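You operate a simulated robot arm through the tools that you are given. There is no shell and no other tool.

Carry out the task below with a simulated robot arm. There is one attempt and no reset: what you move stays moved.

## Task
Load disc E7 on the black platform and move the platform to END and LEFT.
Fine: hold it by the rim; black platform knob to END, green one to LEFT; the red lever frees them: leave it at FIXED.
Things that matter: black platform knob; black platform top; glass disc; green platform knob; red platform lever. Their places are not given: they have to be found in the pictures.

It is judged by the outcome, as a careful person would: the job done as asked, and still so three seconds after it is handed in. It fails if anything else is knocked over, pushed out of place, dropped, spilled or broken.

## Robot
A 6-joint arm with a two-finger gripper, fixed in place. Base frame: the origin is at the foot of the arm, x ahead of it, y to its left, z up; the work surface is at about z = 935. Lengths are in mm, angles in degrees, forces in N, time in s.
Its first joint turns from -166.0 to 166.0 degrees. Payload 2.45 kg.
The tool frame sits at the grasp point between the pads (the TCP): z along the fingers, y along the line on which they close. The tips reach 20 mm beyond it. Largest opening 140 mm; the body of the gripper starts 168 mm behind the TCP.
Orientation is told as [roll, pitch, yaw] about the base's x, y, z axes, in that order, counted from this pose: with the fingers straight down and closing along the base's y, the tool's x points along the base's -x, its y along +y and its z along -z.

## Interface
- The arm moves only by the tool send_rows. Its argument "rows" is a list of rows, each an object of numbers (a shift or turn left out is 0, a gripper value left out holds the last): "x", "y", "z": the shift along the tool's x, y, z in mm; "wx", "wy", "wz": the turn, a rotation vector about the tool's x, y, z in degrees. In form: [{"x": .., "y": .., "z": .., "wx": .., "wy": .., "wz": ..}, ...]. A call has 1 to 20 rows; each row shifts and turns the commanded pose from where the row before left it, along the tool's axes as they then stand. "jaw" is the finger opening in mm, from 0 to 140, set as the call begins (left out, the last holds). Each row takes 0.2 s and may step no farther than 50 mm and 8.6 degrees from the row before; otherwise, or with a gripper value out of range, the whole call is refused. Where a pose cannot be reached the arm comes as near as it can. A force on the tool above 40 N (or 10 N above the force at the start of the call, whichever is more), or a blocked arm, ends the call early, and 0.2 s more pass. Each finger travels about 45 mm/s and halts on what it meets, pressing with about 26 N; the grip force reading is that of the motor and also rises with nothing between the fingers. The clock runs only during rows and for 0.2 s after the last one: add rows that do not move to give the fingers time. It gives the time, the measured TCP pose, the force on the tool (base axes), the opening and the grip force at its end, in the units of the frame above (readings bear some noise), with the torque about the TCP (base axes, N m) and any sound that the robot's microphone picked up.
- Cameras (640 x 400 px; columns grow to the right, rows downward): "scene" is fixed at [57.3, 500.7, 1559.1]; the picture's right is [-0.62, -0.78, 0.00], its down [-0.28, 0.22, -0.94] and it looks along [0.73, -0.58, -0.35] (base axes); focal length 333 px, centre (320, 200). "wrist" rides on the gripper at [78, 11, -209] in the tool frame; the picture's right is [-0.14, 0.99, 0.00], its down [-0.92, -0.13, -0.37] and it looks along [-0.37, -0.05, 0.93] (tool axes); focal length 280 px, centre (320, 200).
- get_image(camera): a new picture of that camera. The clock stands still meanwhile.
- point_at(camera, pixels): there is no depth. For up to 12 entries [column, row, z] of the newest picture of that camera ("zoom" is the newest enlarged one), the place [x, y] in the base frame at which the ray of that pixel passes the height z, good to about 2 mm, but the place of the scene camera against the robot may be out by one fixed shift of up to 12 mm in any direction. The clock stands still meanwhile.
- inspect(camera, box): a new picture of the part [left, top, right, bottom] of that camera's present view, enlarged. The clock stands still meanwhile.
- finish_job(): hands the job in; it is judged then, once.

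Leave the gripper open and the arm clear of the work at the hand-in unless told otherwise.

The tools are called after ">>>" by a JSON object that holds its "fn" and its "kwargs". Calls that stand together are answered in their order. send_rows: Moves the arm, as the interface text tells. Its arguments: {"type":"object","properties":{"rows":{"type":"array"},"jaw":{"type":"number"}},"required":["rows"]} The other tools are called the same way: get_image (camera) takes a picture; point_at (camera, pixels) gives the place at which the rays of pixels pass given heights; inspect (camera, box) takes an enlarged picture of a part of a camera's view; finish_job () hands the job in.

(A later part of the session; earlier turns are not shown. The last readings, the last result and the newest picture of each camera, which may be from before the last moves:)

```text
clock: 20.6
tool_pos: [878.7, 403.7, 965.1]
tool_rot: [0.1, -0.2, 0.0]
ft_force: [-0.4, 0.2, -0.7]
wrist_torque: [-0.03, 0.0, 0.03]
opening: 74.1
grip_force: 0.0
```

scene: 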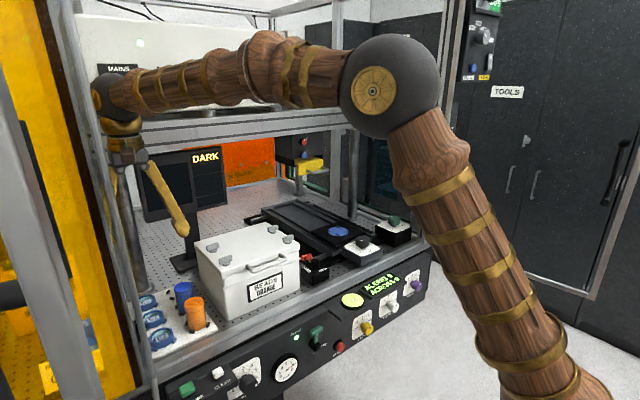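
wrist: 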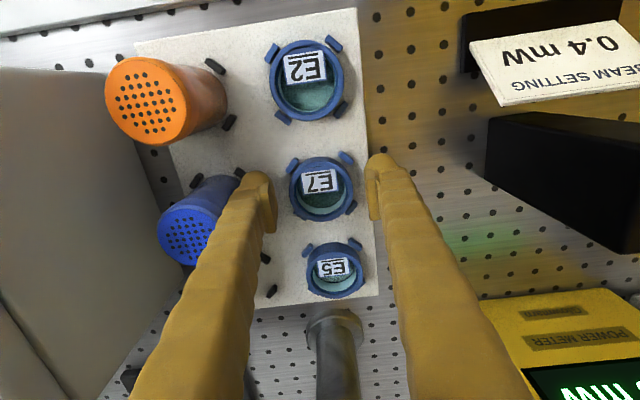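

Tips at ≈945, no contact with the tray. I close stepwise to 60, then slightly more, watching opening and force.

>>> {"fn": "send_rows", "kwargs": {"jaw": 59, "rows": [{}, {}, {}]}}

>>> {"fn": "inspect", "kwargs": {"camera": "wrist", "box": [260, 140, 380, 220]}}

```text
clock: 21.4
tool_pos: [877.8, 403.0, 964.9]
tool_rot: [0.1, -0.2, 0.0]
ft_force: [-0.3, -0.4, 0.3]
wrist_torque: [0.05, 0.03, 0.0]
opening: 58.8
grip_force: 0.1
```

```text
5.00 times, centred on (320, 180) of wrist
```

zoom: 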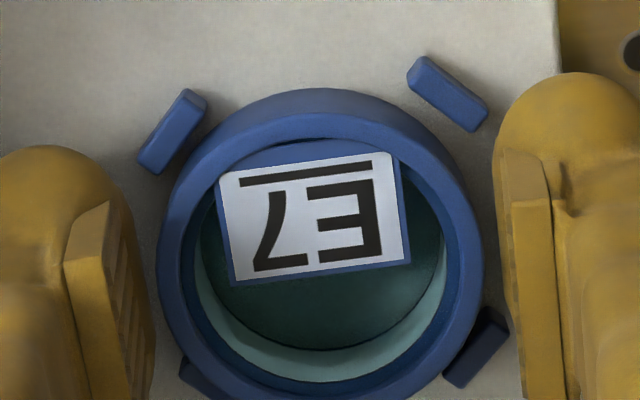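

Still free at 58.8. I close further in small steps.

>>> {"fn": "send_rows", "kwargs": {"jaw": 55.5, "rows": [{}, {}]}}

>>> {"fn": "send_rows", "kwargs": {"jaw": 52, "rows": [{}, {}]}}

>>> {"fn": "inspect", "kwargs": {"camera": "wrist", "box": [260, 140, 380, 220]}}

```text
clock: 22.0
tool_pos: [879.9, 404.2, 965.5]
tool_rot: [0.1, -0.2, 0.0]
ft_force: [0.3, -0.7, -0.1]
wrist_torque: [0.01, 0.01, 0.0]
opening: 55.4
grip_force: 0.0
```

```text
clock: 22.6
tool_pos: [878.4, 403.6, 964.7]
tool_rot: [0.1, -0.3, 0.0]
ft_force: [0.2, 0.2, -0.3]
wrist_torque: [0.02, 0.01, -0.03]
opening: 53.2
grip_force: 3.7
```

```text
5.00 times, centred on (320, 180) of wrist
```

zoom: 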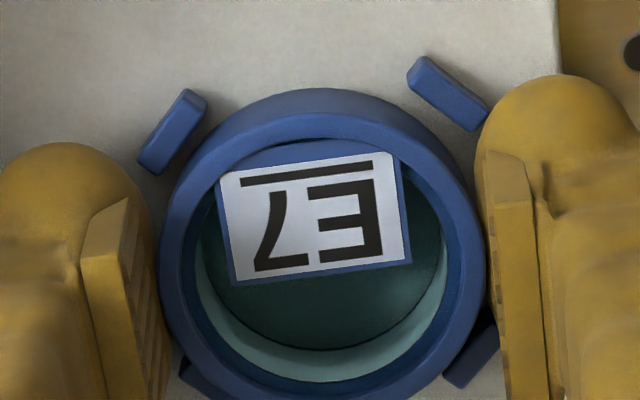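

Contact at 53.2 mm, i.e. the rim itself. I tighten the grip.

>>> {"fn": "send_rows", "kwargs": {"jaw": 44, "rows": [{}, {}]}}

```text
clock: 23.2
tool_pos: [879.3, 404.5, 965.0]
tool_rot: [0.1, -0.2, 0.0]
ft_force: [-0.1, 0.5, -0.5]
wrist_torque: [-0.02, 0.01, -0.02]
opening: 52.7
grip_force: 25.9
```

Firm hold at 52.7 mm, 26 N. I lift slowly straight up 15 mm and check.

>>> {"fn": "send_rows", "kwargs": {"rows": [{"z": -5}, {"z": -5}, {"z": -5}, {}]}}

>>> {"fn": "get_image", "kwargs": {"camera": "wrist"}}

>>> {"fn": "inspect", "kwargs": {"camera": "scene", "box": [130, 285, 210, 335]}}

```text
clock: 24.2
tool_pos: [878.7, 403.9, 981.4]
tool_rot: [0.1, -0.2, 0.0]
ft_force: [0.3, 0.1, -1.2]
wrist_torque: [-0.02, 0.01, 0.01]
opening: 52.4
grip_force: 26.4
```

```text
taken
```

wrist: 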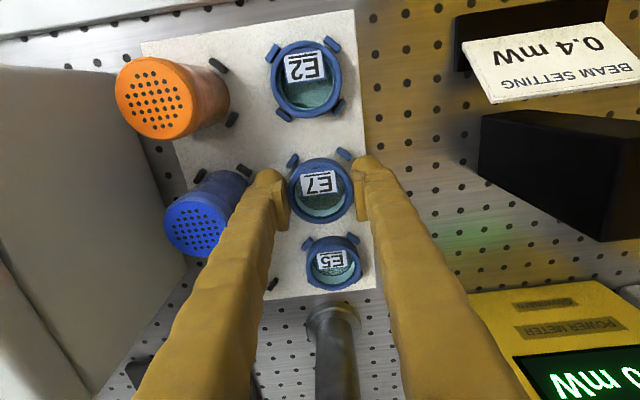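

```text
8.00 times, centred on (170, 310) of scene
```

zoom: 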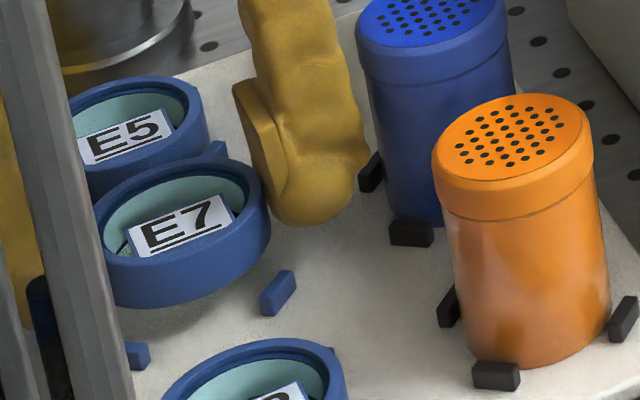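

E7 is held and clear of its tabs. I measure how the ring sits in the jaw (wrist zoom), then lift.

>>> {"fn": "inspect", "kwargs": {"camera": "wrist", "box": [275, 145, 371, 225]}}

>>> {"fn": "send_rows", "kwargs": {"rows": [{"z": -20}, {"z": -30}, {"z": -40}, {"z": -40}, {"z": -40}, {}]}}

```text
5.00 times, centred on (323, 185) of wrist
```

zoom: 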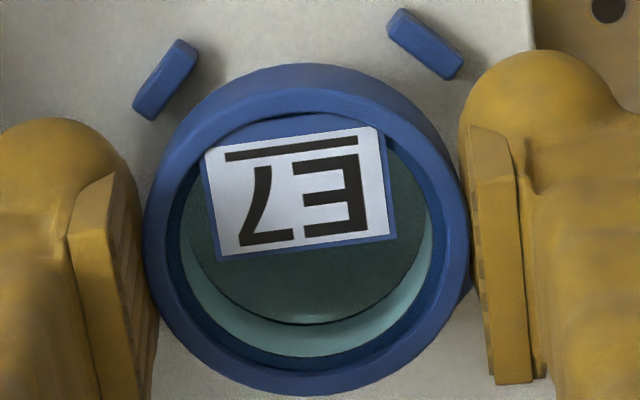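

```text
clock: 25.6
tool_pos: [876.0, 402.7, 1149.8]
tool_rot: [0.1, -0.2, 0.0]
ft_force: [-0.4, 0.8, -1.1]
wrist_torque: [0.01, 0.0, -0.03]
opening: 52.6
grip_force: 25.9
```

The ring centre sits ≈1.7 mm ahead (+x) of the TCP. I now retract a bit and carry it over the box to the platform side at z≈1150, smoothly.

>>> {"fn": "send_rows", "kwargs": {"rows": [{"x": 20}, {"x": 30}, {"x": 30, "y": -10}, {"y": -25}, {"y": -35}, {"y": -40}, {"y": -40}, {"y": -40}, {"y": -40}, {"y": -40}, {"y": -40}, {"y": -40}, {"y": -40}, {"y": -40}, {"y": -40}, {"y": -40}, {"y": -40}, {"y": -40}, {"y": -25}, {"y": -12}]}}

>>> {"fn": "send_rows", "kwargs": {"rows": [{"y": -20}, {"y": -20}, {}]}}

>>> {"fn": "get_image", "kwargs": {"camera": "wrist"}}

>>> {"fn": "get_image", "kwargs": {"camera": "scene"}}

```text
clock: 29.8
tool_pos: [797.9, -224.8, 1148.3]
tool_rot: [0.2, -0.3, 0.1]
ft_force: [-0.1, 0.5, -1.2]
wrist_torque: [-0.02, 0.01, 0.01]
opening: 52.7
grip_force: 25.6
```

```text
clock: 30.6
tool_pos: [798.4, -264.3, 1147.8]
tool_rot: [0.1, -0.2, 0.0]
ft_force: [0.0, 0.7, 0.0]
wrist_torque: [0.01, 0.02, 0.0]
opening: 52.5
grip_force: 25.5
```

```text
taken
```

wrist: 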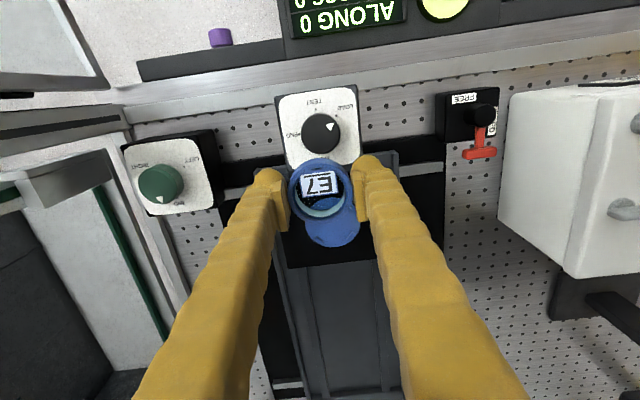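

```text
taken
```

scene: 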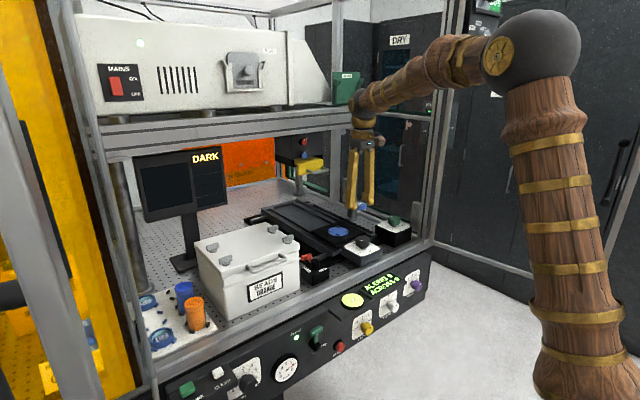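

The ring covers part of the nest (px (333,225)). I back off 45 mm in x to see the nest between the fingers, and zoom on knobs/lever too.

>>> {"fn": "send_rows", "kwargs": {"rows": [{"x": 25}, {"x": 25}, {}]}}

>>> {"fn": "get_image", "kwargs": {"camera": "wrist"}}

>>> {"fn": "inspect", "kwargs": {"camera": "wrist", "box": [270, 190, 390, 290]}}

>>> {"fn": "inspect", "kwargs": {"camera": "wrist", "box": [420, 80, 520, 180]}}

>>> {"fn": "inspect", "kwargs": {"camera": "wrist", "box": [110, 130, 230, 230]}}

>>> {"fn": "inspect", "kwargs": {"camera": "wrist", "box": [265, 85, 375, 165]}}

```text
clock: 31.4
tool_pos: [749.9, -264.2, 1148.6]
tool_rot: [0.1, -0.3, 0.0]
ft_force: [-0.3, -0.4, -0.7]
wrist_torque: [0.02, 0.04, -0.01]
opening: 52.4
grip_force: 26.4
```

```text
taken
```

wrist: 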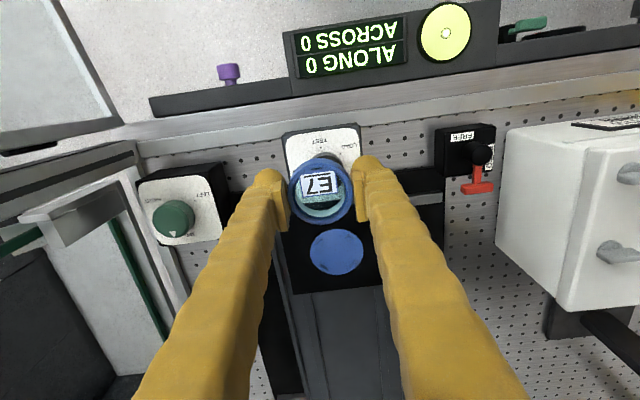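

```text
4.00 times, centred on (330, 240) of wrist
```

zoom: 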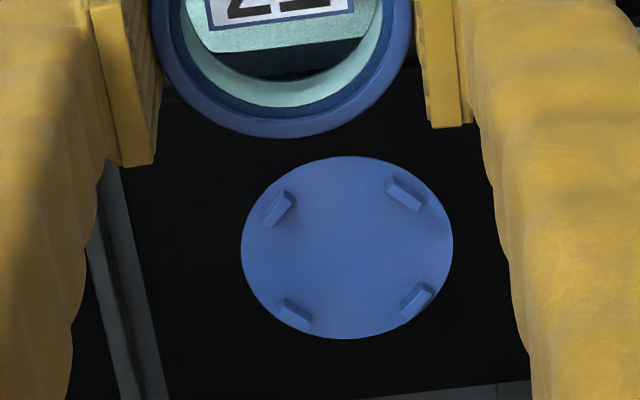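

```text
4.00 times, centred on (470, 130) of wrist
```

zoom: 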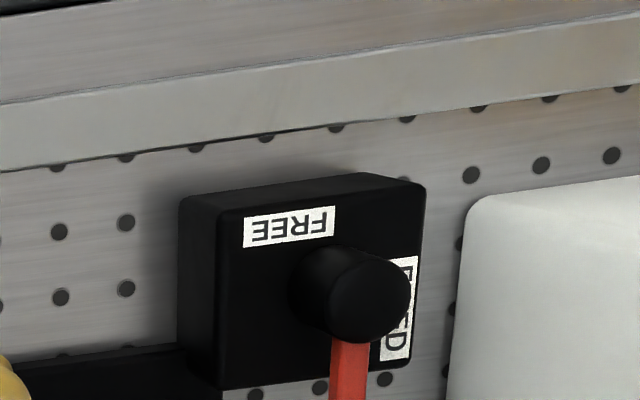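

```text
4.00 times, centred on (170, 180) of wrist
```

zoom: 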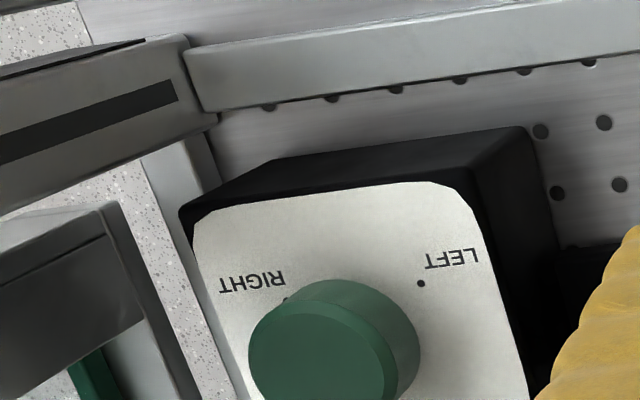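

```text
5.00 times, centred on (320, 125) of wrist
```

zoom: 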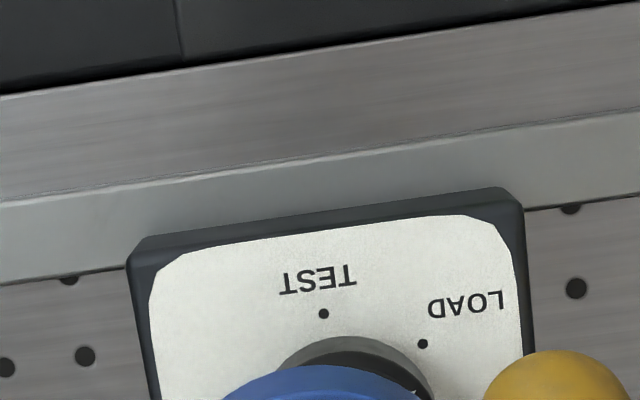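

Nest circle centre is at wrist px (336.9,252.1), its tabs' centre at (337.3,253.4). I convert at several heights.

>>> {"fn": "point_at", "kwargs": {"camera": "wrist", "pixels": [[336.9, 252.1, 940], [336.9, 252.1, 950], [336.9, 252.1, 960], [336.9, 252.1, 970], [319.75, 242.25, 965], [351.5, 238.25, 965], [323.75, 268, 965], [354.25, 265, 965], [321.0, 193.4, 1143]]}}

```text
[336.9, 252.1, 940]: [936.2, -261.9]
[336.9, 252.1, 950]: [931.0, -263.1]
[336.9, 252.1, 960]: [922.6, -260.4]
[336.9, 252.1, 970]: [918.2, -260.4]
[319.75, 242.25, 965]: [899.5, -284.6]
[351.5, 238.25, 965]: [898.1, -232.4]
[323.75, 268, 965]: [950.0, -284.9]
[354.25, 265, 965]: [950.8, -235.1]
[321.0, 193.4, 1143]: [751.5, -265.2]
```

Comparing with the scene camera and tab spacing, the platform top must be higher, near z≈1000. I re-evaluate the nest at that height.

>>> {"fn": "point_at", "kwargs": {"camera": "wrist", "pixels": [[336.9, 252.1, 1000], [319.75, 242.25, 1008], [351.5, 238.25, 1008], [323.75, 268, 1008], [354.25, 265, 1008], [336.9, 252.1, 995], [336.9, 252.1, 1005]]}}

>>> {"fn": "inspect", "kwargs": {"camera": "scene", "box": [300, 205, 420, 280]}}

```text
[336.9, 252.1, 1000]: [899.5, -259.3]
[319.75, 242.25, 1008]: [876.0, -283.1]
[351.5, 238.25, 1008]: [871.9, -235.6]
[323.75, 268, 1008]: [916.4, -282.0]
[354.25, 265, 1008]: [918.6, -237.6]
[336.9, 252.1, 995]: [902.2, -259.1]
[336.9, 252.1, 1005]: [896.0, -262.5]
```

```text
5.33 times, centred on (360, 242) of scene
```

zoom: 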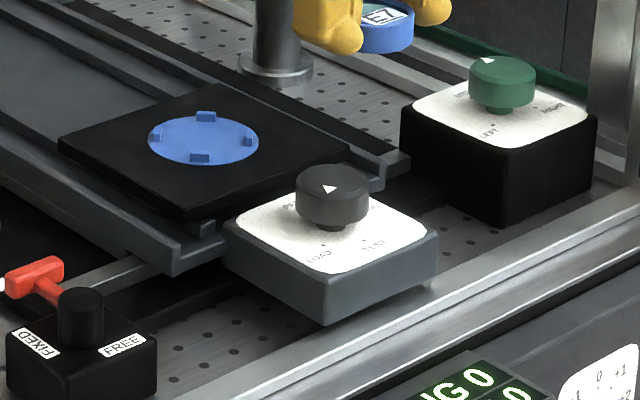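

Nest ≈ (898,-260), surface ≈1000. I move forward over it at height and look again.

>>> {"fn": "send_rows", "kwargs": {"rows": [{"x": -25}, {"x": -35}, {"x": -40}, {"x": -30}, {"x": -13, "y": 3}, {}]}}

>>> {"fn": "get_image", "kwargs": {"camera": "wrist"}}

>>> {"fn": "inspect", "kwargs": {"camera": "wrist", "box": [270, 110, 390, 210]}}

>>> {"fn": "inspect", "kwargs": {"camera": "scene", "box": [300, 140, 420, 250]}}

```text
clock: 32.8
tool_pos: [893.9, -260.0, 1147.4]
tool_rot: [0.1, -0.2, 0.1]
ft_force: [0.5, -0.2, -0.7]
wrist_torque: [-0.02, 0.01, 0.01]
opening: 52.4
grip_force: 26.3
```

```text
taken
```

wrist: 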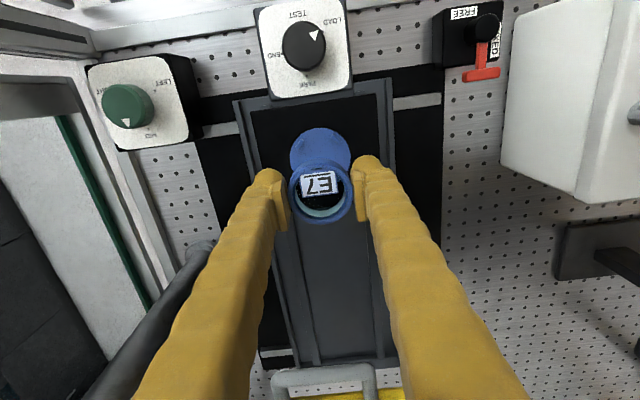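

```text
4.00 times, centred on (330, 160) of wrist
```

zoom: 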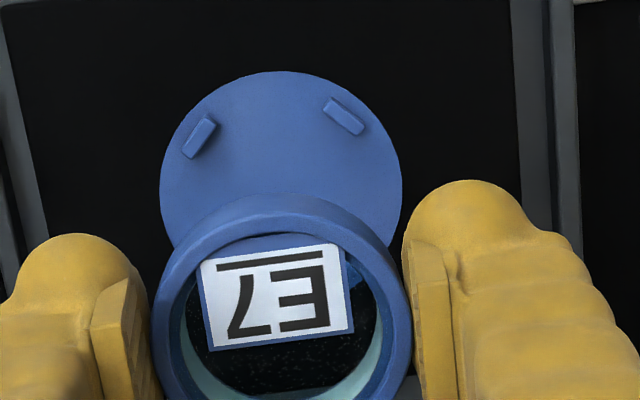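

```text
3.64 times, centred on (360, 195) of scene
```

zoom: 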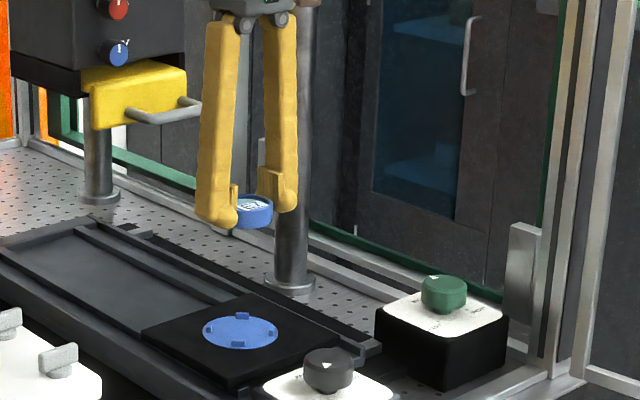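

I take the nest circle centre at px (320.4,157.8) in this steeper view and convert at several heights to pin down height and place.

>>> {"fn": "point_at", "kwargs": {"camera": "wrist", "pixels": [[320.4, 157.8, 1010], [320.4, 157.8, 1000], [320.4, 157.8, 990], [320.4, 157.8, 960], [300, 144.2, 1008], [336, 139.1, 1008], [290, 157.8, 1000], [350.75, 157.8, 1000]]}}

```text
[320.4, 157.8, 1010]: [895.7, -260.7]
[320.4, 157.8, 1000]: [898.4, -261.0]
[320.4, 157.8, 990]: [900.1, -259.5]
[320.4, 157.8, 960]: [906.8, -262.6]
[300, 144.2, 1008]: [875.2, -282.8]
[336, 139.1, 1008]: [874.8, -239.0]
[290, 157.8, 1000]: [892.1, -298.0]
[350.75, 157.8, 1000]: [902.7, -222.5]
```

Nest centre (897.8,-260.8), surface ≈1003. I align the ring above it and lower to about 15 mm above contact.

>>> {"fn": "send_rows", "kwargs": {"rows": [{"x": -2.3, "y": -0.8}, {"z": 30}, {"z": 35}, {"z": 25}, {"z": 12}, {}]}}

>>> {"fn": "get_image", "kwargs": {"camera": "wrist"}}

>>> {"fn": "inspect", "kwargs": {"camera": "wrist", "box": [275, 140, 371, 220]}}

>>> {"fn": "inspect", "kwargs": {"camera": "scene", "box": [300, 190, 380, 250]}}

```text
clock: 34.2
tool_pos: [894.5, -261.9, 1047.6]
tool_rot: [0.0, -0.2, 0.0]
ft_force: [0.2, 0.1, -0.6]
wrist_torque: [-0.01, -0.02, 0.0]
opening: 52.4
grip_force: 26.0
```

```text
taken
```

wrist: 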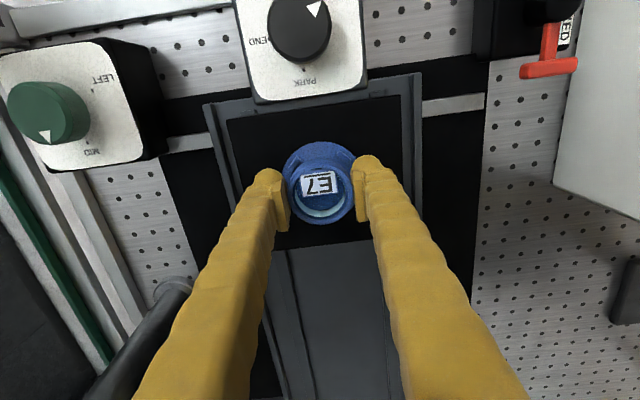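

```text
5.00 times, centred on (323, 180) of wrist
```

zoom: 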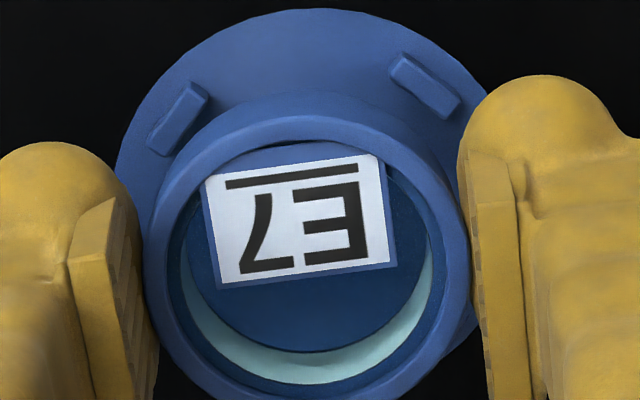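

```text
6.67 times, centred on (340, 220) of scene
```

zoom: 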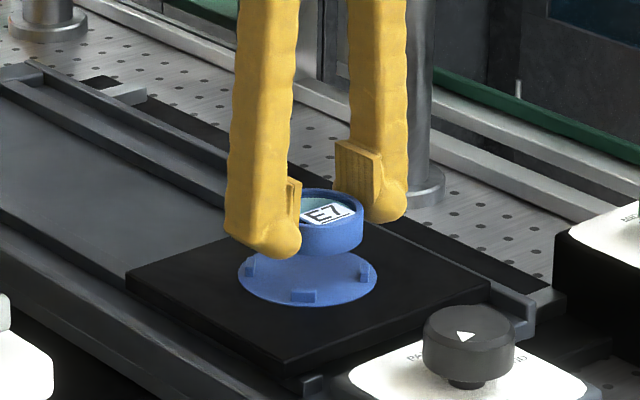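

The ring hovers above the nest, tabs visible at px (294.6,163.6) and (344.2,157). I compare ring centre and nest centre numerically.

>>> {"fn": "point_at", "kwargs": {"camera": "wrist", "pixels": [[294.6, 163.6, 1011], [344.2, 157, 1011], [319, 176.5, 1003], [282, 176.5, 1003], [356, 176.5, 1003], [320.5, 193.4, 1042.6], [288, 193.4, 1042.6], [353, 193.4, 1042.6]]}}

```text
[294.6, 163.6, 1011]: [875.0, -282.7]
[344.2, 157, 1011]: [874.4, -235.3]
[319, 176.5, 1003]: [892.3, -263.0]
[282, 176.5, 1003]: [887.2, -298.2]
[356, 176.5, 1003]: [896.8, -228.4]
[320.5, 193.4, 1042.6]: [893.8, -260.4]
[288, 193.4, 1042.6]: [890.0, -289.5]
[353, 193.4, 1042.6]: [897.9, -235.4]
```

Ring is about 2–3 mm short in x of the nest centre. I shift +2.5 mm in x and lower gently in small steps, checking force.

>>> {"fn": "send_rows", "kwargs": {"rows": [{"x": -2.5}, {"z": 6}, {"z": 4}, {}]}}

>>> {"fn": "inspect", "kwargs": {"camera": "wrist", "box": [275, 140, 371, 220]}}

>>> {"fn": "inspect", "kwargs": {"camera": "scene", "box": [310, 200, 370, 245]}}

```text
clock: 35.2
tool_pos: [896.6, -260.8, 1036.6]
tool_rot: [0.2, -0.3, -0.1]
ft_force: [-0.4, -0.5, -0.6]
wrist_torque: [0.02, -0.01, -0.02]
opening: 52.4
grip_force: 26.1
```

```text
5.00 times, centred on (323, 180) of wrist
```

zoom: 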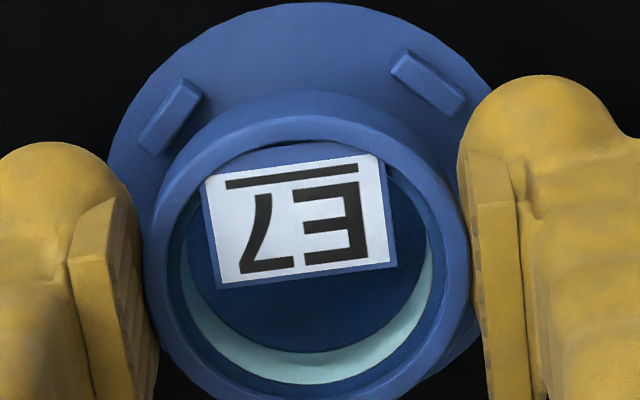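

```text
8.89 times, centred on (340, 222) of scene
```

zoom: 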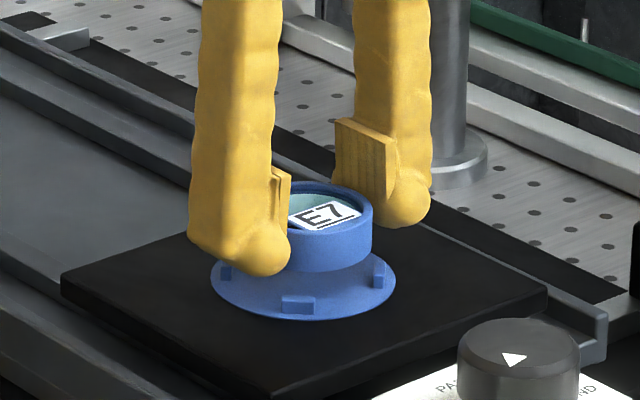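

Projected to seating height, tabs will frame the ring as they did on the tray, so alignment is good. I continue down in small steps.

>>> {"fn": "send_rows", "kwargs": {"rows": [{"z": 3}, {"z": 2}, {}]}}

>>> {"fn": "send_rows", "kwargs": {"rows": [{"z": 1.5}, {}]}}

>>> {"fn": "inspect", "kwargs": {"camera": "scene", "box": [310, 200, 370, 245]}}

```text
clock: 36.0
tool_pos: [896.8, -262.3, 1031.8]
tool_rot: [0.1, -0.4, 0.0]
ft_force: [0.9, 0.1, -0.9]
wrist_torque: [-0.01, 0.01, -0.02]
opening: 52.4
grip_force: 25.8
```

```text
clock: 36.6
tool_pos: [896.3, -261.7, 1030.8]
tool_rot: [0.1, -0.3, 0.0]
ft_force: [0.2, 0.4, -0.6]
wrist_torque: [0.0, 0.01, -0.01]
opening: 52.3
grip_force: 25.8
```

```text
8.89 times, centred on (340, 222) of scene
```

zoom: 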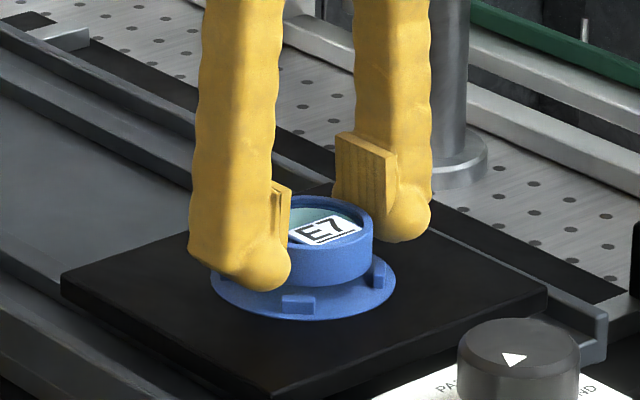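

Getting close; ring bottom is near the tab tops. I go on 1.5 mm at a time.

>>> {"fn": "send_rows", "kwargs": {"rows": [{"z": 1.5}, {}]}}

>>> {"fn": "send_rows", "kwargs": {"rows": [{"z": 1.5}, {}]}}

>>> {"fn": "send_rows", "kwargs": {"rows": [{"z": 1.5}, {}]}}

>>> {"fn": "inspect", "kwargs": {"camera": "scene", "box": [310, 200, 370, 245]}}

>>> {"fn": "inspect", "kwargs": {"camera": "wrist", "box": [275, 140, 371, 220]}}

```text
clock: 37.2
tool_pos: [896.5, -261.2, 1028.7]
tool_rot: [0.2, -0.3, 0.0]
ft_force: [-0.8, 0.2, 0.0]
wrist_torque: [0.04, 0.02, 0.02]
opening: 52.3
grip_force: 26.5
```

```text
clock: 37.8
tool_pos: [896.3, -261.8, 1027.4]
tool_rot: [0.1, -0.3, 0.0]
ft_force: [0.0, -0.3, -0.8]
wrist_torque: [-0.01, -0.02, -0.03]
opening: 52.4
grip_force: 26.7
```

```text
clock: 38.4
tool_pos: [897.3, -261.7, 1025.4]
tool_rot: [0.1, -0.1, 0.0]
ft_force: [0.6, -0.8, 0.0]
wrist_torque: [0.01, 0.01, 0.03]
opening: 52.4
grip_force: 26.1
```

```text
8.89 times, centred on (340, 222) of scene
```

zoom: 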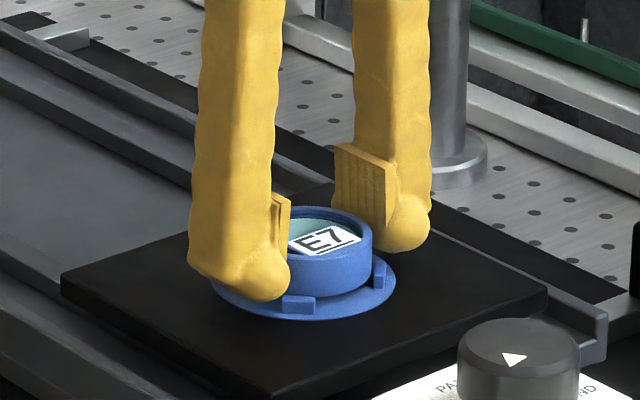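

```text
5.00 times, centred on (323, 180) of wrist
```

zoom: 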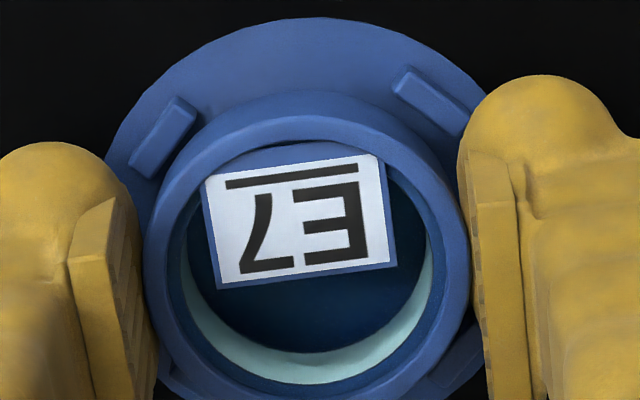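

The ring is now inside the tabs; still no contact force. I continue in 1 mm steps.

>>> {"fn": "send_rows", "kwargs": {"rows": [{"z": 1.2}, {}]}}

>>> {"fn": "send_rows", "kwargs": {"rows": [{"z": 1.2}, {}]}}

>>> {"fn": "inspect", "kwargs": {"camera": "scene", "box": [310, 200, 370, 245]}}

```text
clock: 39.0
tool_pos: [896.6, -261.4, 1025.0]
tool_rot: [0.1, -0.2, 0.0]
ft_force: [0.1, 0.3, 0.3]
wrist_torque: [0.03, 0.01, -0.01]
opening: 52.2
grip_force: 26.1
```

```text
clock: 39.6
tool_pos: [897.9, -262.0, 1022.7]
tool_rot: [0.2, -0.2, -0.1]
ft_force: [0.0, -0.4, 0.1]
wrist_torque: [0.0, 0.0, -0.01]
opening: 52.4
grip_force: 25.8
```

```text
8.89 times, centred on (340, 222) of scene
```

zoom: 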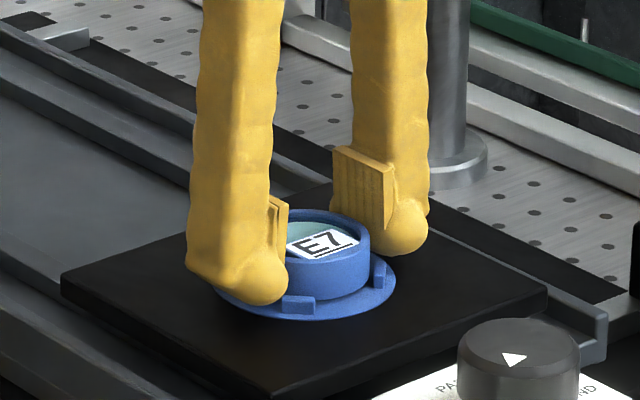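

Still near zero force. Another 1 mm steps.

>>> {"fn": "send_rows", "kwargs": {"rows": [{"z": 1.0}, {}]}}

>>> {"fn": "send_rows", "kwargs": {"rows": [{"z": 1.0}, {}]}}

```text
clock: 40.2
tool_pos: [897.4, -260.8, 1023.6]
tool_rot: [0.1, -0.2, 0.0]
ft_force: [0.3, 0.2, -0.4]
wrist_torque: [0.03, -0.01, -0.01]
opening: 52.5
grip_force: 25.8
```

```text
clock: 40.8
tool_pos: [896.6, -261.2, 1022.4]
tool_rot: [0.1, -0.3, 0.0]
ft_force: [0.1, -0.1, -0.6]
wrist_torque: [0.0, 0.01, 0.01]
opening: 52.6
grip_force: 26.1
```

z≈1022.2, no contact yet. I check the gap and continue.

>>> {"fn": "send_rows", "kwargs": {"rows": [{"z": 1.0}, {}]}}

>>> {"fn": "send_rows", "kwargs": {"rows": [{"z": 1.0}, {}]}}

>>> {"fn": "inspect", "kwargs": {"camera": "scene", "box": [320, 212, 360, 240]}}

```text
clock: 41.4
tool_pos: [897.4, -259.9, 1021.4]
tool_rot: [0.1, -0.3, -0.1]
ft_force: [0.3, 1.3, 2.8]
wrist_torque: [-0.01, 0.03, 0.0]
opening: 52.4
grip_force: 25.7
```

```text
clock: 42.0
tool_pos: [897.8, -261.1, 1021.5]
tool_rot: [0.1, -0.3, 0.0]
ft_force: [-1.4, 2.6, 19.3]
wrist_torque: [0.04, 0.07, 0.02]
opening: 52.6
grip_force: 25.9
```

```text
14.29 times, centred on (340, 226) of scene
```

zoom: 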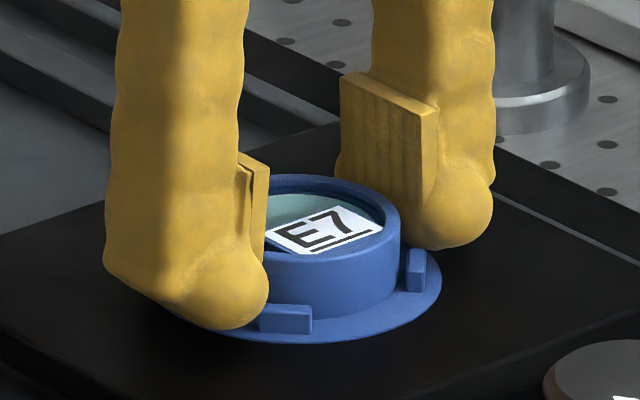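

Contact at z≈1021.3 (19 N): the ring is seated. I back off 0.9 mm and open gently.

>>> {"fn": "send_rows", "kwargs": {"rows": [{"z": -0.9}, {}]}}

>>> {"fn": "send_rows", "kwargs": {"jaw": 60, "rows": [{}, {}]}}

>>> {"fn": "send_rows", "kwargs": {"jaw": 74, "rows": [{}, {}, {}]}}

>>> {"fn": "inspect", "kwargs": {"camera": "wrist", "box": [275, 140, 371, 220]}}

>>> {"fn": "inspect", "kwargs": {"camera": "scene", "box": [320, 212, 360, 240]}}

```text
clock: 42.6
tool_pos: [897.2, -261.3, 1022.2]
tool_rot: [0.0, -0.2, 0.0]
ft_force: [3.6, 2.8, 15.7]
wrist_torque: [0.01, -0.11, 0.01]
opening: 52.2
grip_force: 26.3
```

```text
clock: 43.2
tool_pos: [896.5, -260.5, 1020.6]
tool_rot: [0.1, -0.2, 0.0]
ft_force: [-0.5, 0.2, 0.6]
wrist_torque: [0.01, 0.02, 0.0]
opening: 59.9
grip_force: 0.0
```

```text
clock: 44.0
tool_pos: [897.4, -260.6, 1021.4]
tool_rot: [0.2, -0.4, 0.0]
ft_force: [0.1, 0.5, -1.1]
wrist_torque: [-0.01, 0.0, 0.03]
opening: 74.3
grip_force: 0.1
```

```text
5.00 times, centred on (323, 180) of wrist
```

zoom: 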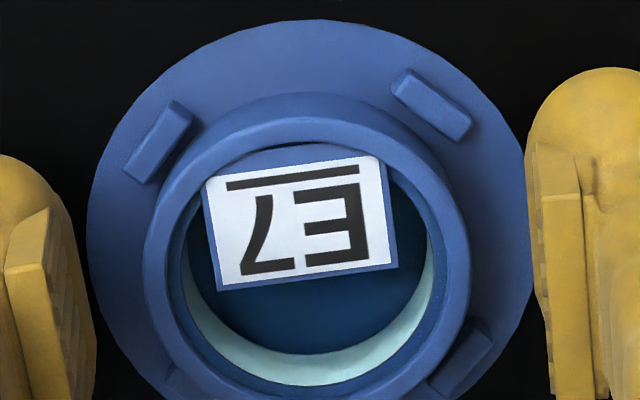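

```text
14.29 times, centred on (340, 226) of scene
```

zoom: 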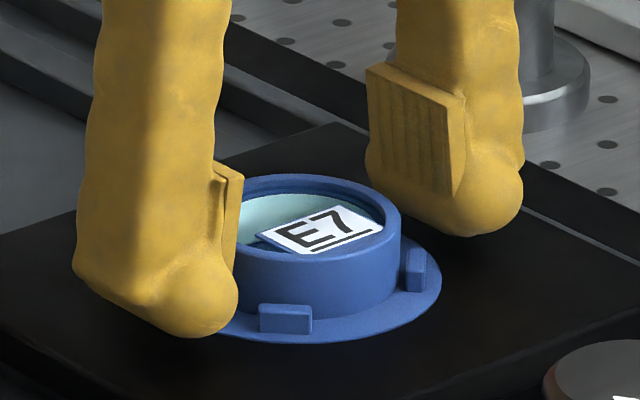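

E7 sits inside the four tabs. I raise straight up and back to view the knobs and lever.

>>> {"fn": "send_rows", "kwargs": {"rows": [{"z": -10}, {"z": -25}, {"z": -40}, {"z": -40}, {"x": 40}, {"x": 40}, {"x": 30, "y": 30}, {}]}}

>>> {"fn": "get_image", "kwargs": {"camera": "wrist"}}

>>> {"fn": "get_image", "kwargs": {"camera": "scene"}}

```text
clock: 45.8
tool_pos: [787.5, -230.5, 1135.2]
tool_rot: [0.1, -0.2, 0.1]
ft_force: [-0.1, 0.2, 0.6]
wrist_torque: [-0.04, 0.01, 0.0]
opening: 74.0
grip_force: 0.1
```

```text
taken
```

wrist: 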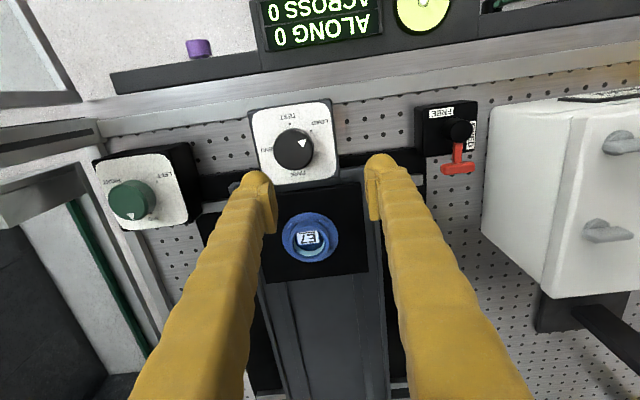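

```text
taken
```

scene: 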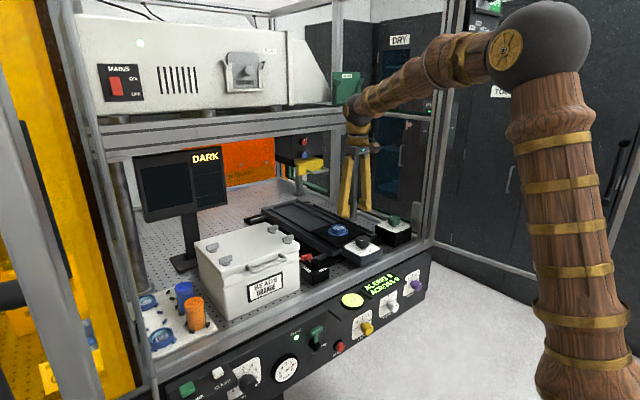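

Now the lever. I zoom on it in this view for triangulating its hub and T-bar.

>>> {"fn": "inspect", "kwargs": {"camera": "wrist", "box": [405, 90, 501, 190]}}

>>> {"fn": "inspect", "kwargs": {"camera": "scene", "box": [290, 240, 340, 290]}}

```text
4.00 times, centred on (453, 140) of wrist
```

zoom: 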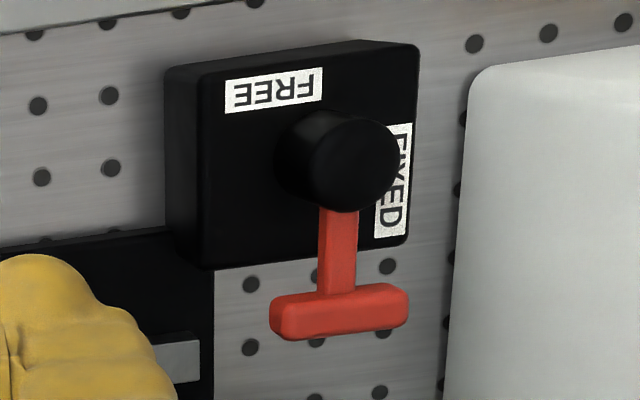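

```text
8.00 times, centred on (315, 265) of scene
```

zoom: 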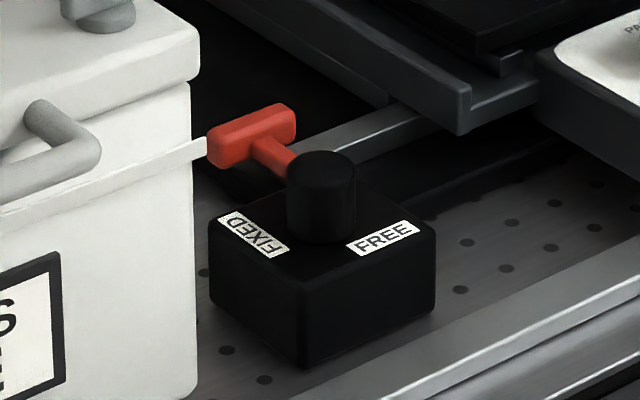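

Hub top is near (782,-58,1000) and the T-bar near (828,-58,992), a horizontal lever. Label placement is ambiguous, so I'll first test gently whether the black knob is locked. I zoom on the knobs.

>>> {"fn": "inspect", "kwargs": {"camera": "wrist", "box": [240, 90, 346, 190]}}

>>> {"fn": "inspect", "kwargs": {"camera": "wrist", "box": [85, 140, 205, 235]}}

>>> {"fn": "inspect", "kwargs": {"camera": "scene", "box": [335, 225, 415, 275]}}

```text
4.00 times, centred on (293, 140) of wrist
```

zoom: 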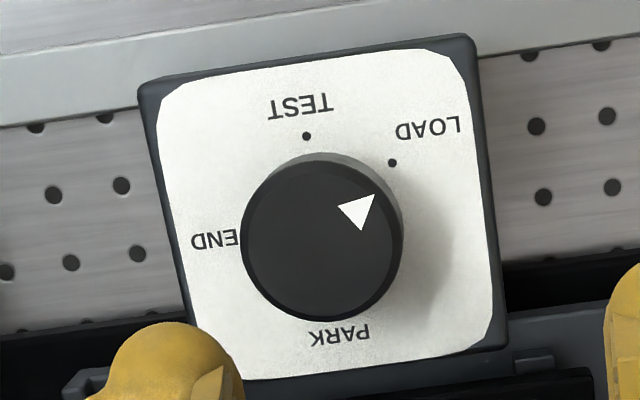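

```text
4.21 times, centred on (145, 188) of wrist
```

zoom: 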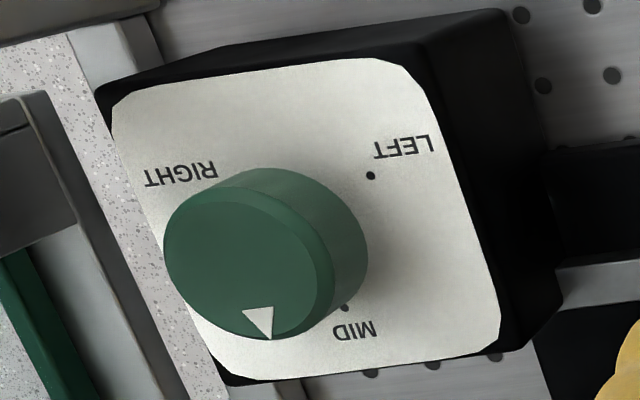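

```text
8.00 times, centred on (375, 250) of scene
```

zoom: 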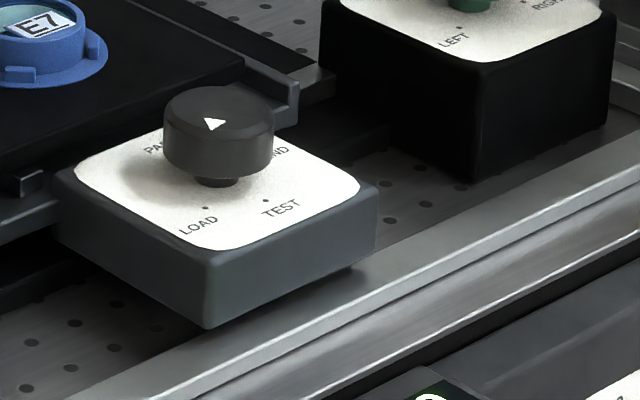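

The knob has a wide cap on a stem; dial marks are about LOAD 125°, TEST 186°, END 270° about its centre ≈(775,-260). I check knob cap, plate and platform edge positions in this view.

>>> {"fn": "point_at", "kwargs": {"camera": "wrist", "pixels": [[293.2, 149.2, 1015], [289.5, 124, 987], [311, 130.5, 987], [345, 186, 1003], [265, 193, 1003], [355, 185, 1003], [255.5, 116, 987], [325, 102.5, 987], [275, 185, 987], [336, 177, 987], [293.2, 149.2, 1010], [293.2, 149.2, 1020]]}}

```text
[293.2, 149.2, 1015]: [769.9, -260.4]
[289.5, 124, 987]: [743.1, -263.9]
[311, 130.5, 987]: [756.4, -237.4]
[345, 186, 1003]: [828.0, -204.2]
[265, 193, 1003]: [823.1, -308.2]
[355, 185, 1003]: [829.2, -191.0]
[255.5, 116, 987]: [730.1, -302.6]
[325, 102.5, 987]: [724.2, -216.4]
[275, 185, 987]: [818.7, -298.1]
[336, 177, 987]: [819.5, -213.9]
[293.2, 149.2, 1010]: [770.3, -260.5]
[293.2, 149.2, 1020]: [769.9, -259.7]
```

Knob centre ≈(772,-260), platform front edge at x≈826, so there is room. I go above the knob with the jaw at 66 and look.

>>> {"fn": "send_rows", "kwargs": {"jaw": 66, "rows": [{"x": 15.5, "y": -30}, {"z": 30}, {"z": 15}, {}]}}

>>> {"fn": "get_image", "kwargs": {"camera": "wrist"}}

>>> {"fn": "inspect", "kwargs": {"camera": "wrist", "box": [255, 120, 385, 220]}}

>>> {"fn": "inspect", "kwargs": {"camera": "scene", "box": [320, 200, 400, 260]}}

```text
clock: 46.8
tool_pos: [771.9, -260.7, 1089.3]
tool_rot: [0.1, -0.3, 0.1]
ft_force: [-0.7, 0.4, 0.5]
wrist_torque: [0.02, -0.05, 0.0]
opening: 66.0
grip_force: 0.0
```

```text
taken
```

wrist: 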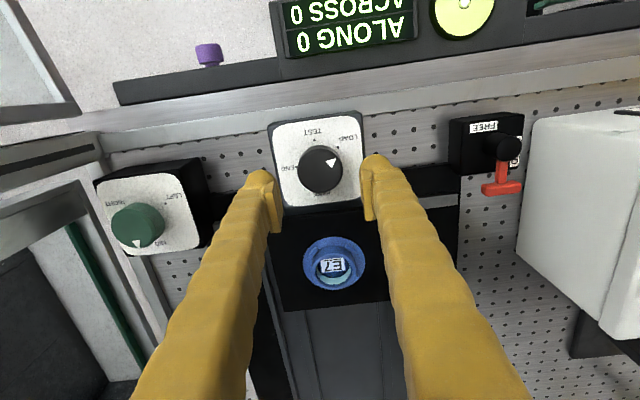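

```text
4.00 times, centred on (320, 170) of wrist
```

zoom: 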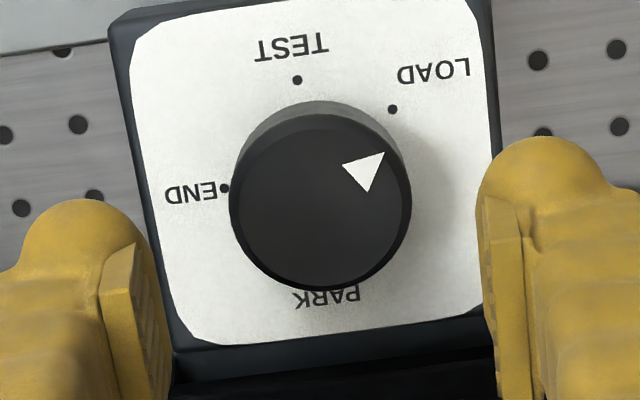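

```text
6.67 times, centred on (360, 230) of scene
```

zoom: 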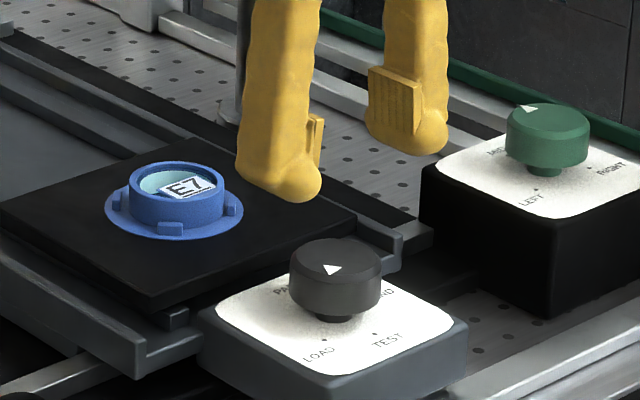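

The knob cap (≈47 mm) is centred near px (320,170). I check its base coordinates.

>>> {"fn": "point_at", "kwargs": {"camera": "wrist", "pixels": [[320, 170.3, 1015], [297.25, 170.3, 1015], [342.75, 170.3, 1015], [320, 192, 1015], [314.2, 140, 988], [338, 147.2, 988], [296, 167, 988]]}}

```text
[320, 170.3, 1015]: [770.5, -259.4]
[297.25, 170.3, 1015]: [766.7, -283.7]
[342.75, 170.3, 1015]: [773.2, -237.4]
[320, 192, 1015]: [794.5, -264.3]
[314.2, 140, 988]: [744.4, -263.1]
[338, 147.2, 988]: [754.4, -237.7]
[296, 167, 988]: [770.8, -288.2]
```

Knob centre ≈(772,-260). I descend around the cap with tips to z≈1000 (plate is at ≈988).

>>> {"fn": "send_rows", "kwargs": {"rows": [{"y": 0.8}, {"z": 25}, {"z": 25}, {"z": 12}, {"z": 7}, {}]}}

>>> {"fn": "get_image", "kwargs": {"camera": "wrist"}}

>>> {"fn": "inspect", "kwargs": {"camera": "scene", "box": [320, 200, 400, 260]}}

```text
clock: 48.2
tool_pos: [772.3, -260.8, 1020.6]
tool_rot: [0.0, -0.2, 0.0]
ft_force: [0.0, 0.5, 0.3]
wrist_torque: [0.02, 0.01, 0.0]
opening: 66.2
grip_force: 0.0
```

```text
taken
```

wrist: 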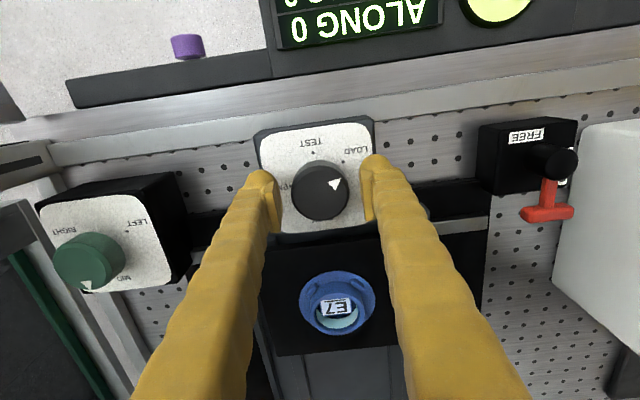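

```text
6.67 times, centred on (360, 230) of scene
```

zoom: 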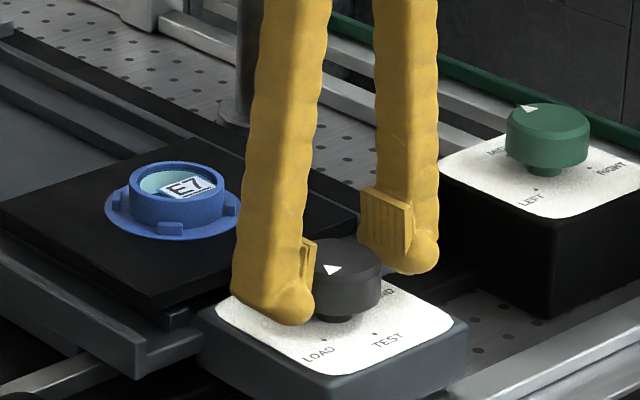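

Fingers straddle the cap. I close on it.

>>> {"fn": "send_rows", "kwargs": {"jaw": 40, "rows": [{}, {}, {}, {}]}}

>>> {"fn": "inspect", "kwargs": {"camera": "wrist", "box": [255, 130, 385, 230]}}

```text
clock: 49.2
tool_pos: [772.3, -260.6, 1020.7]
tool_rot: [0.1, -0.2, 0.0]
ft_force: [-0.1, 3.3, 0.0]
wrist_torque: [0.0, 0.0, 0.03]
opening: 46.6
grip_force: 44.7
```

```text
4.00 times, centred on (320, 180) of wrist
```

zoom: 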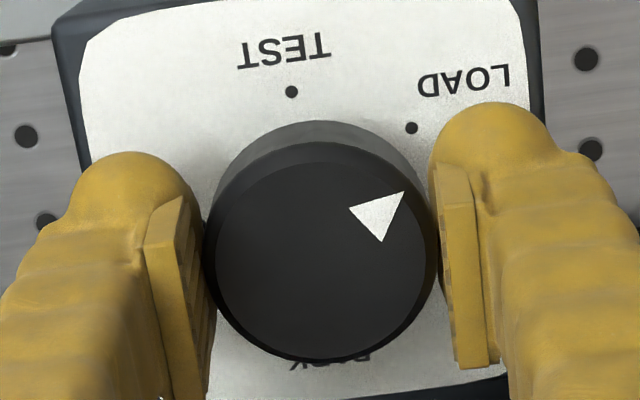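

Gripped at 46.6 mm. I try a small turn of 4° counter-clockwise (from above) and read the torque.

>>> {"fn": "send_rows", "kwargs": {"rows": [{"wz": -2}, {"wz": -2}, {}]}}

>>> {"fn": "inspect", "kwargs": {"camera": "wrist", "box": [255, 130, 385, 230]}}

```text
clock: 50.0
tool_pos: [770.5, -260.3, 1021.3]
tool_rot: [0.1, -0.2, 4.0]
ft_force: [0.0, -2.1, -9.7]
wrist_torque: [0.0, -0.02, 0.22]
opening: 46.7
grip_force: 45.5
```

```text
4.00 times, centred on (320, 180) of wrist
```

zoom: 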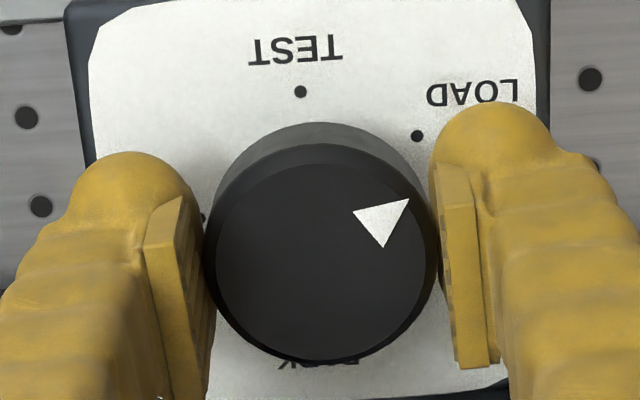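

The triangle stayed with the plate (it moved relative to the fingers), torque only 0.22 N m: the knob seems held. I try a few more degrees to be sure.

>>> {"fn": "send_rows", "kwargs": {"rows": [{"wz": -2}, {"wz": -2}, {"wz": -2}, {}]}}

>>> {"fn": "inspect", "kwargs": {"camera": "wrist", "box": [255, 130, 385, 230]}}

```text
clock: 51.0
tool_pos: [772.7, -261.3, 1021.5]
tool_rot: [0.2, -0.2, 10.1]
ft_force: [-3.5, 3.1, -11.3]
wrist_torque: [0.16, -0.02, -0.08]
opening: 46.3
grip_force: 45.4
```

```text
4.00 times, centred on (320, 180) of wrist
```

zoom: 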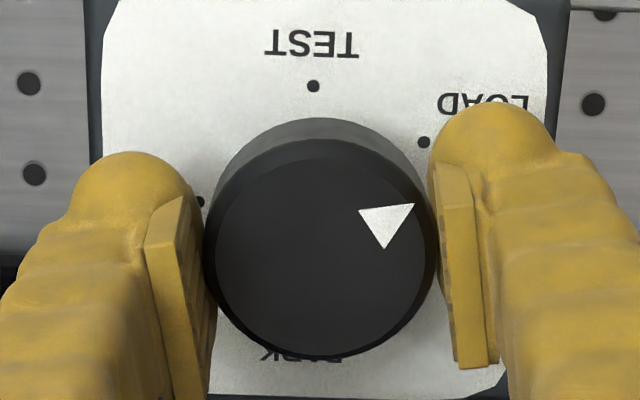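

The triangle rotated with the plate, not the fingers: the knob is locked, so the lever is at FIXED now (pointing +x). I release, rise and turn back to yaw 0.

>>> {"fn": "send_rows", "kwargs": {"jaw": 66, "rows": [{}, {}, {}, {"z": -10}, {"z": -40}, {"z": -45}, {"wz": 5}, {"wz": 5}, {}]}}

>>> {"fn": "inspect", "kwargs": {"camera": "wrist", "box": [255, 110, 385, 210]}}

```text
clock: 53.0
tool_pos: [771.2, -259.3, 1115.9]
tool_rot: [0.2, -0.2, 0.0]
ft_force: [0.4, -0.2, -0.9]
wrist_torque: [0.03, -0.02, 0.0]
opening: 65.6
grip_force: 0.1
```

```text
4.00 times, centred on (320, 160) of wrist
```

zoom: 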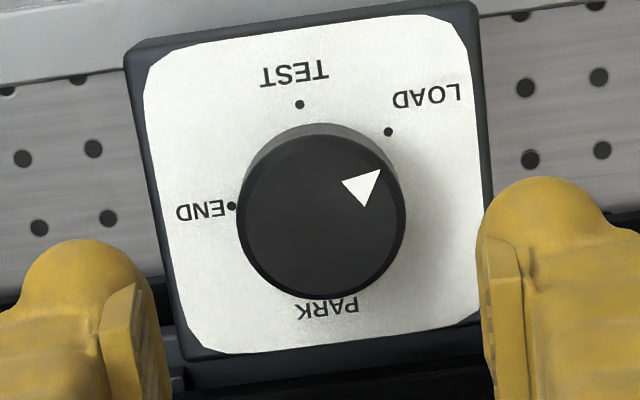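

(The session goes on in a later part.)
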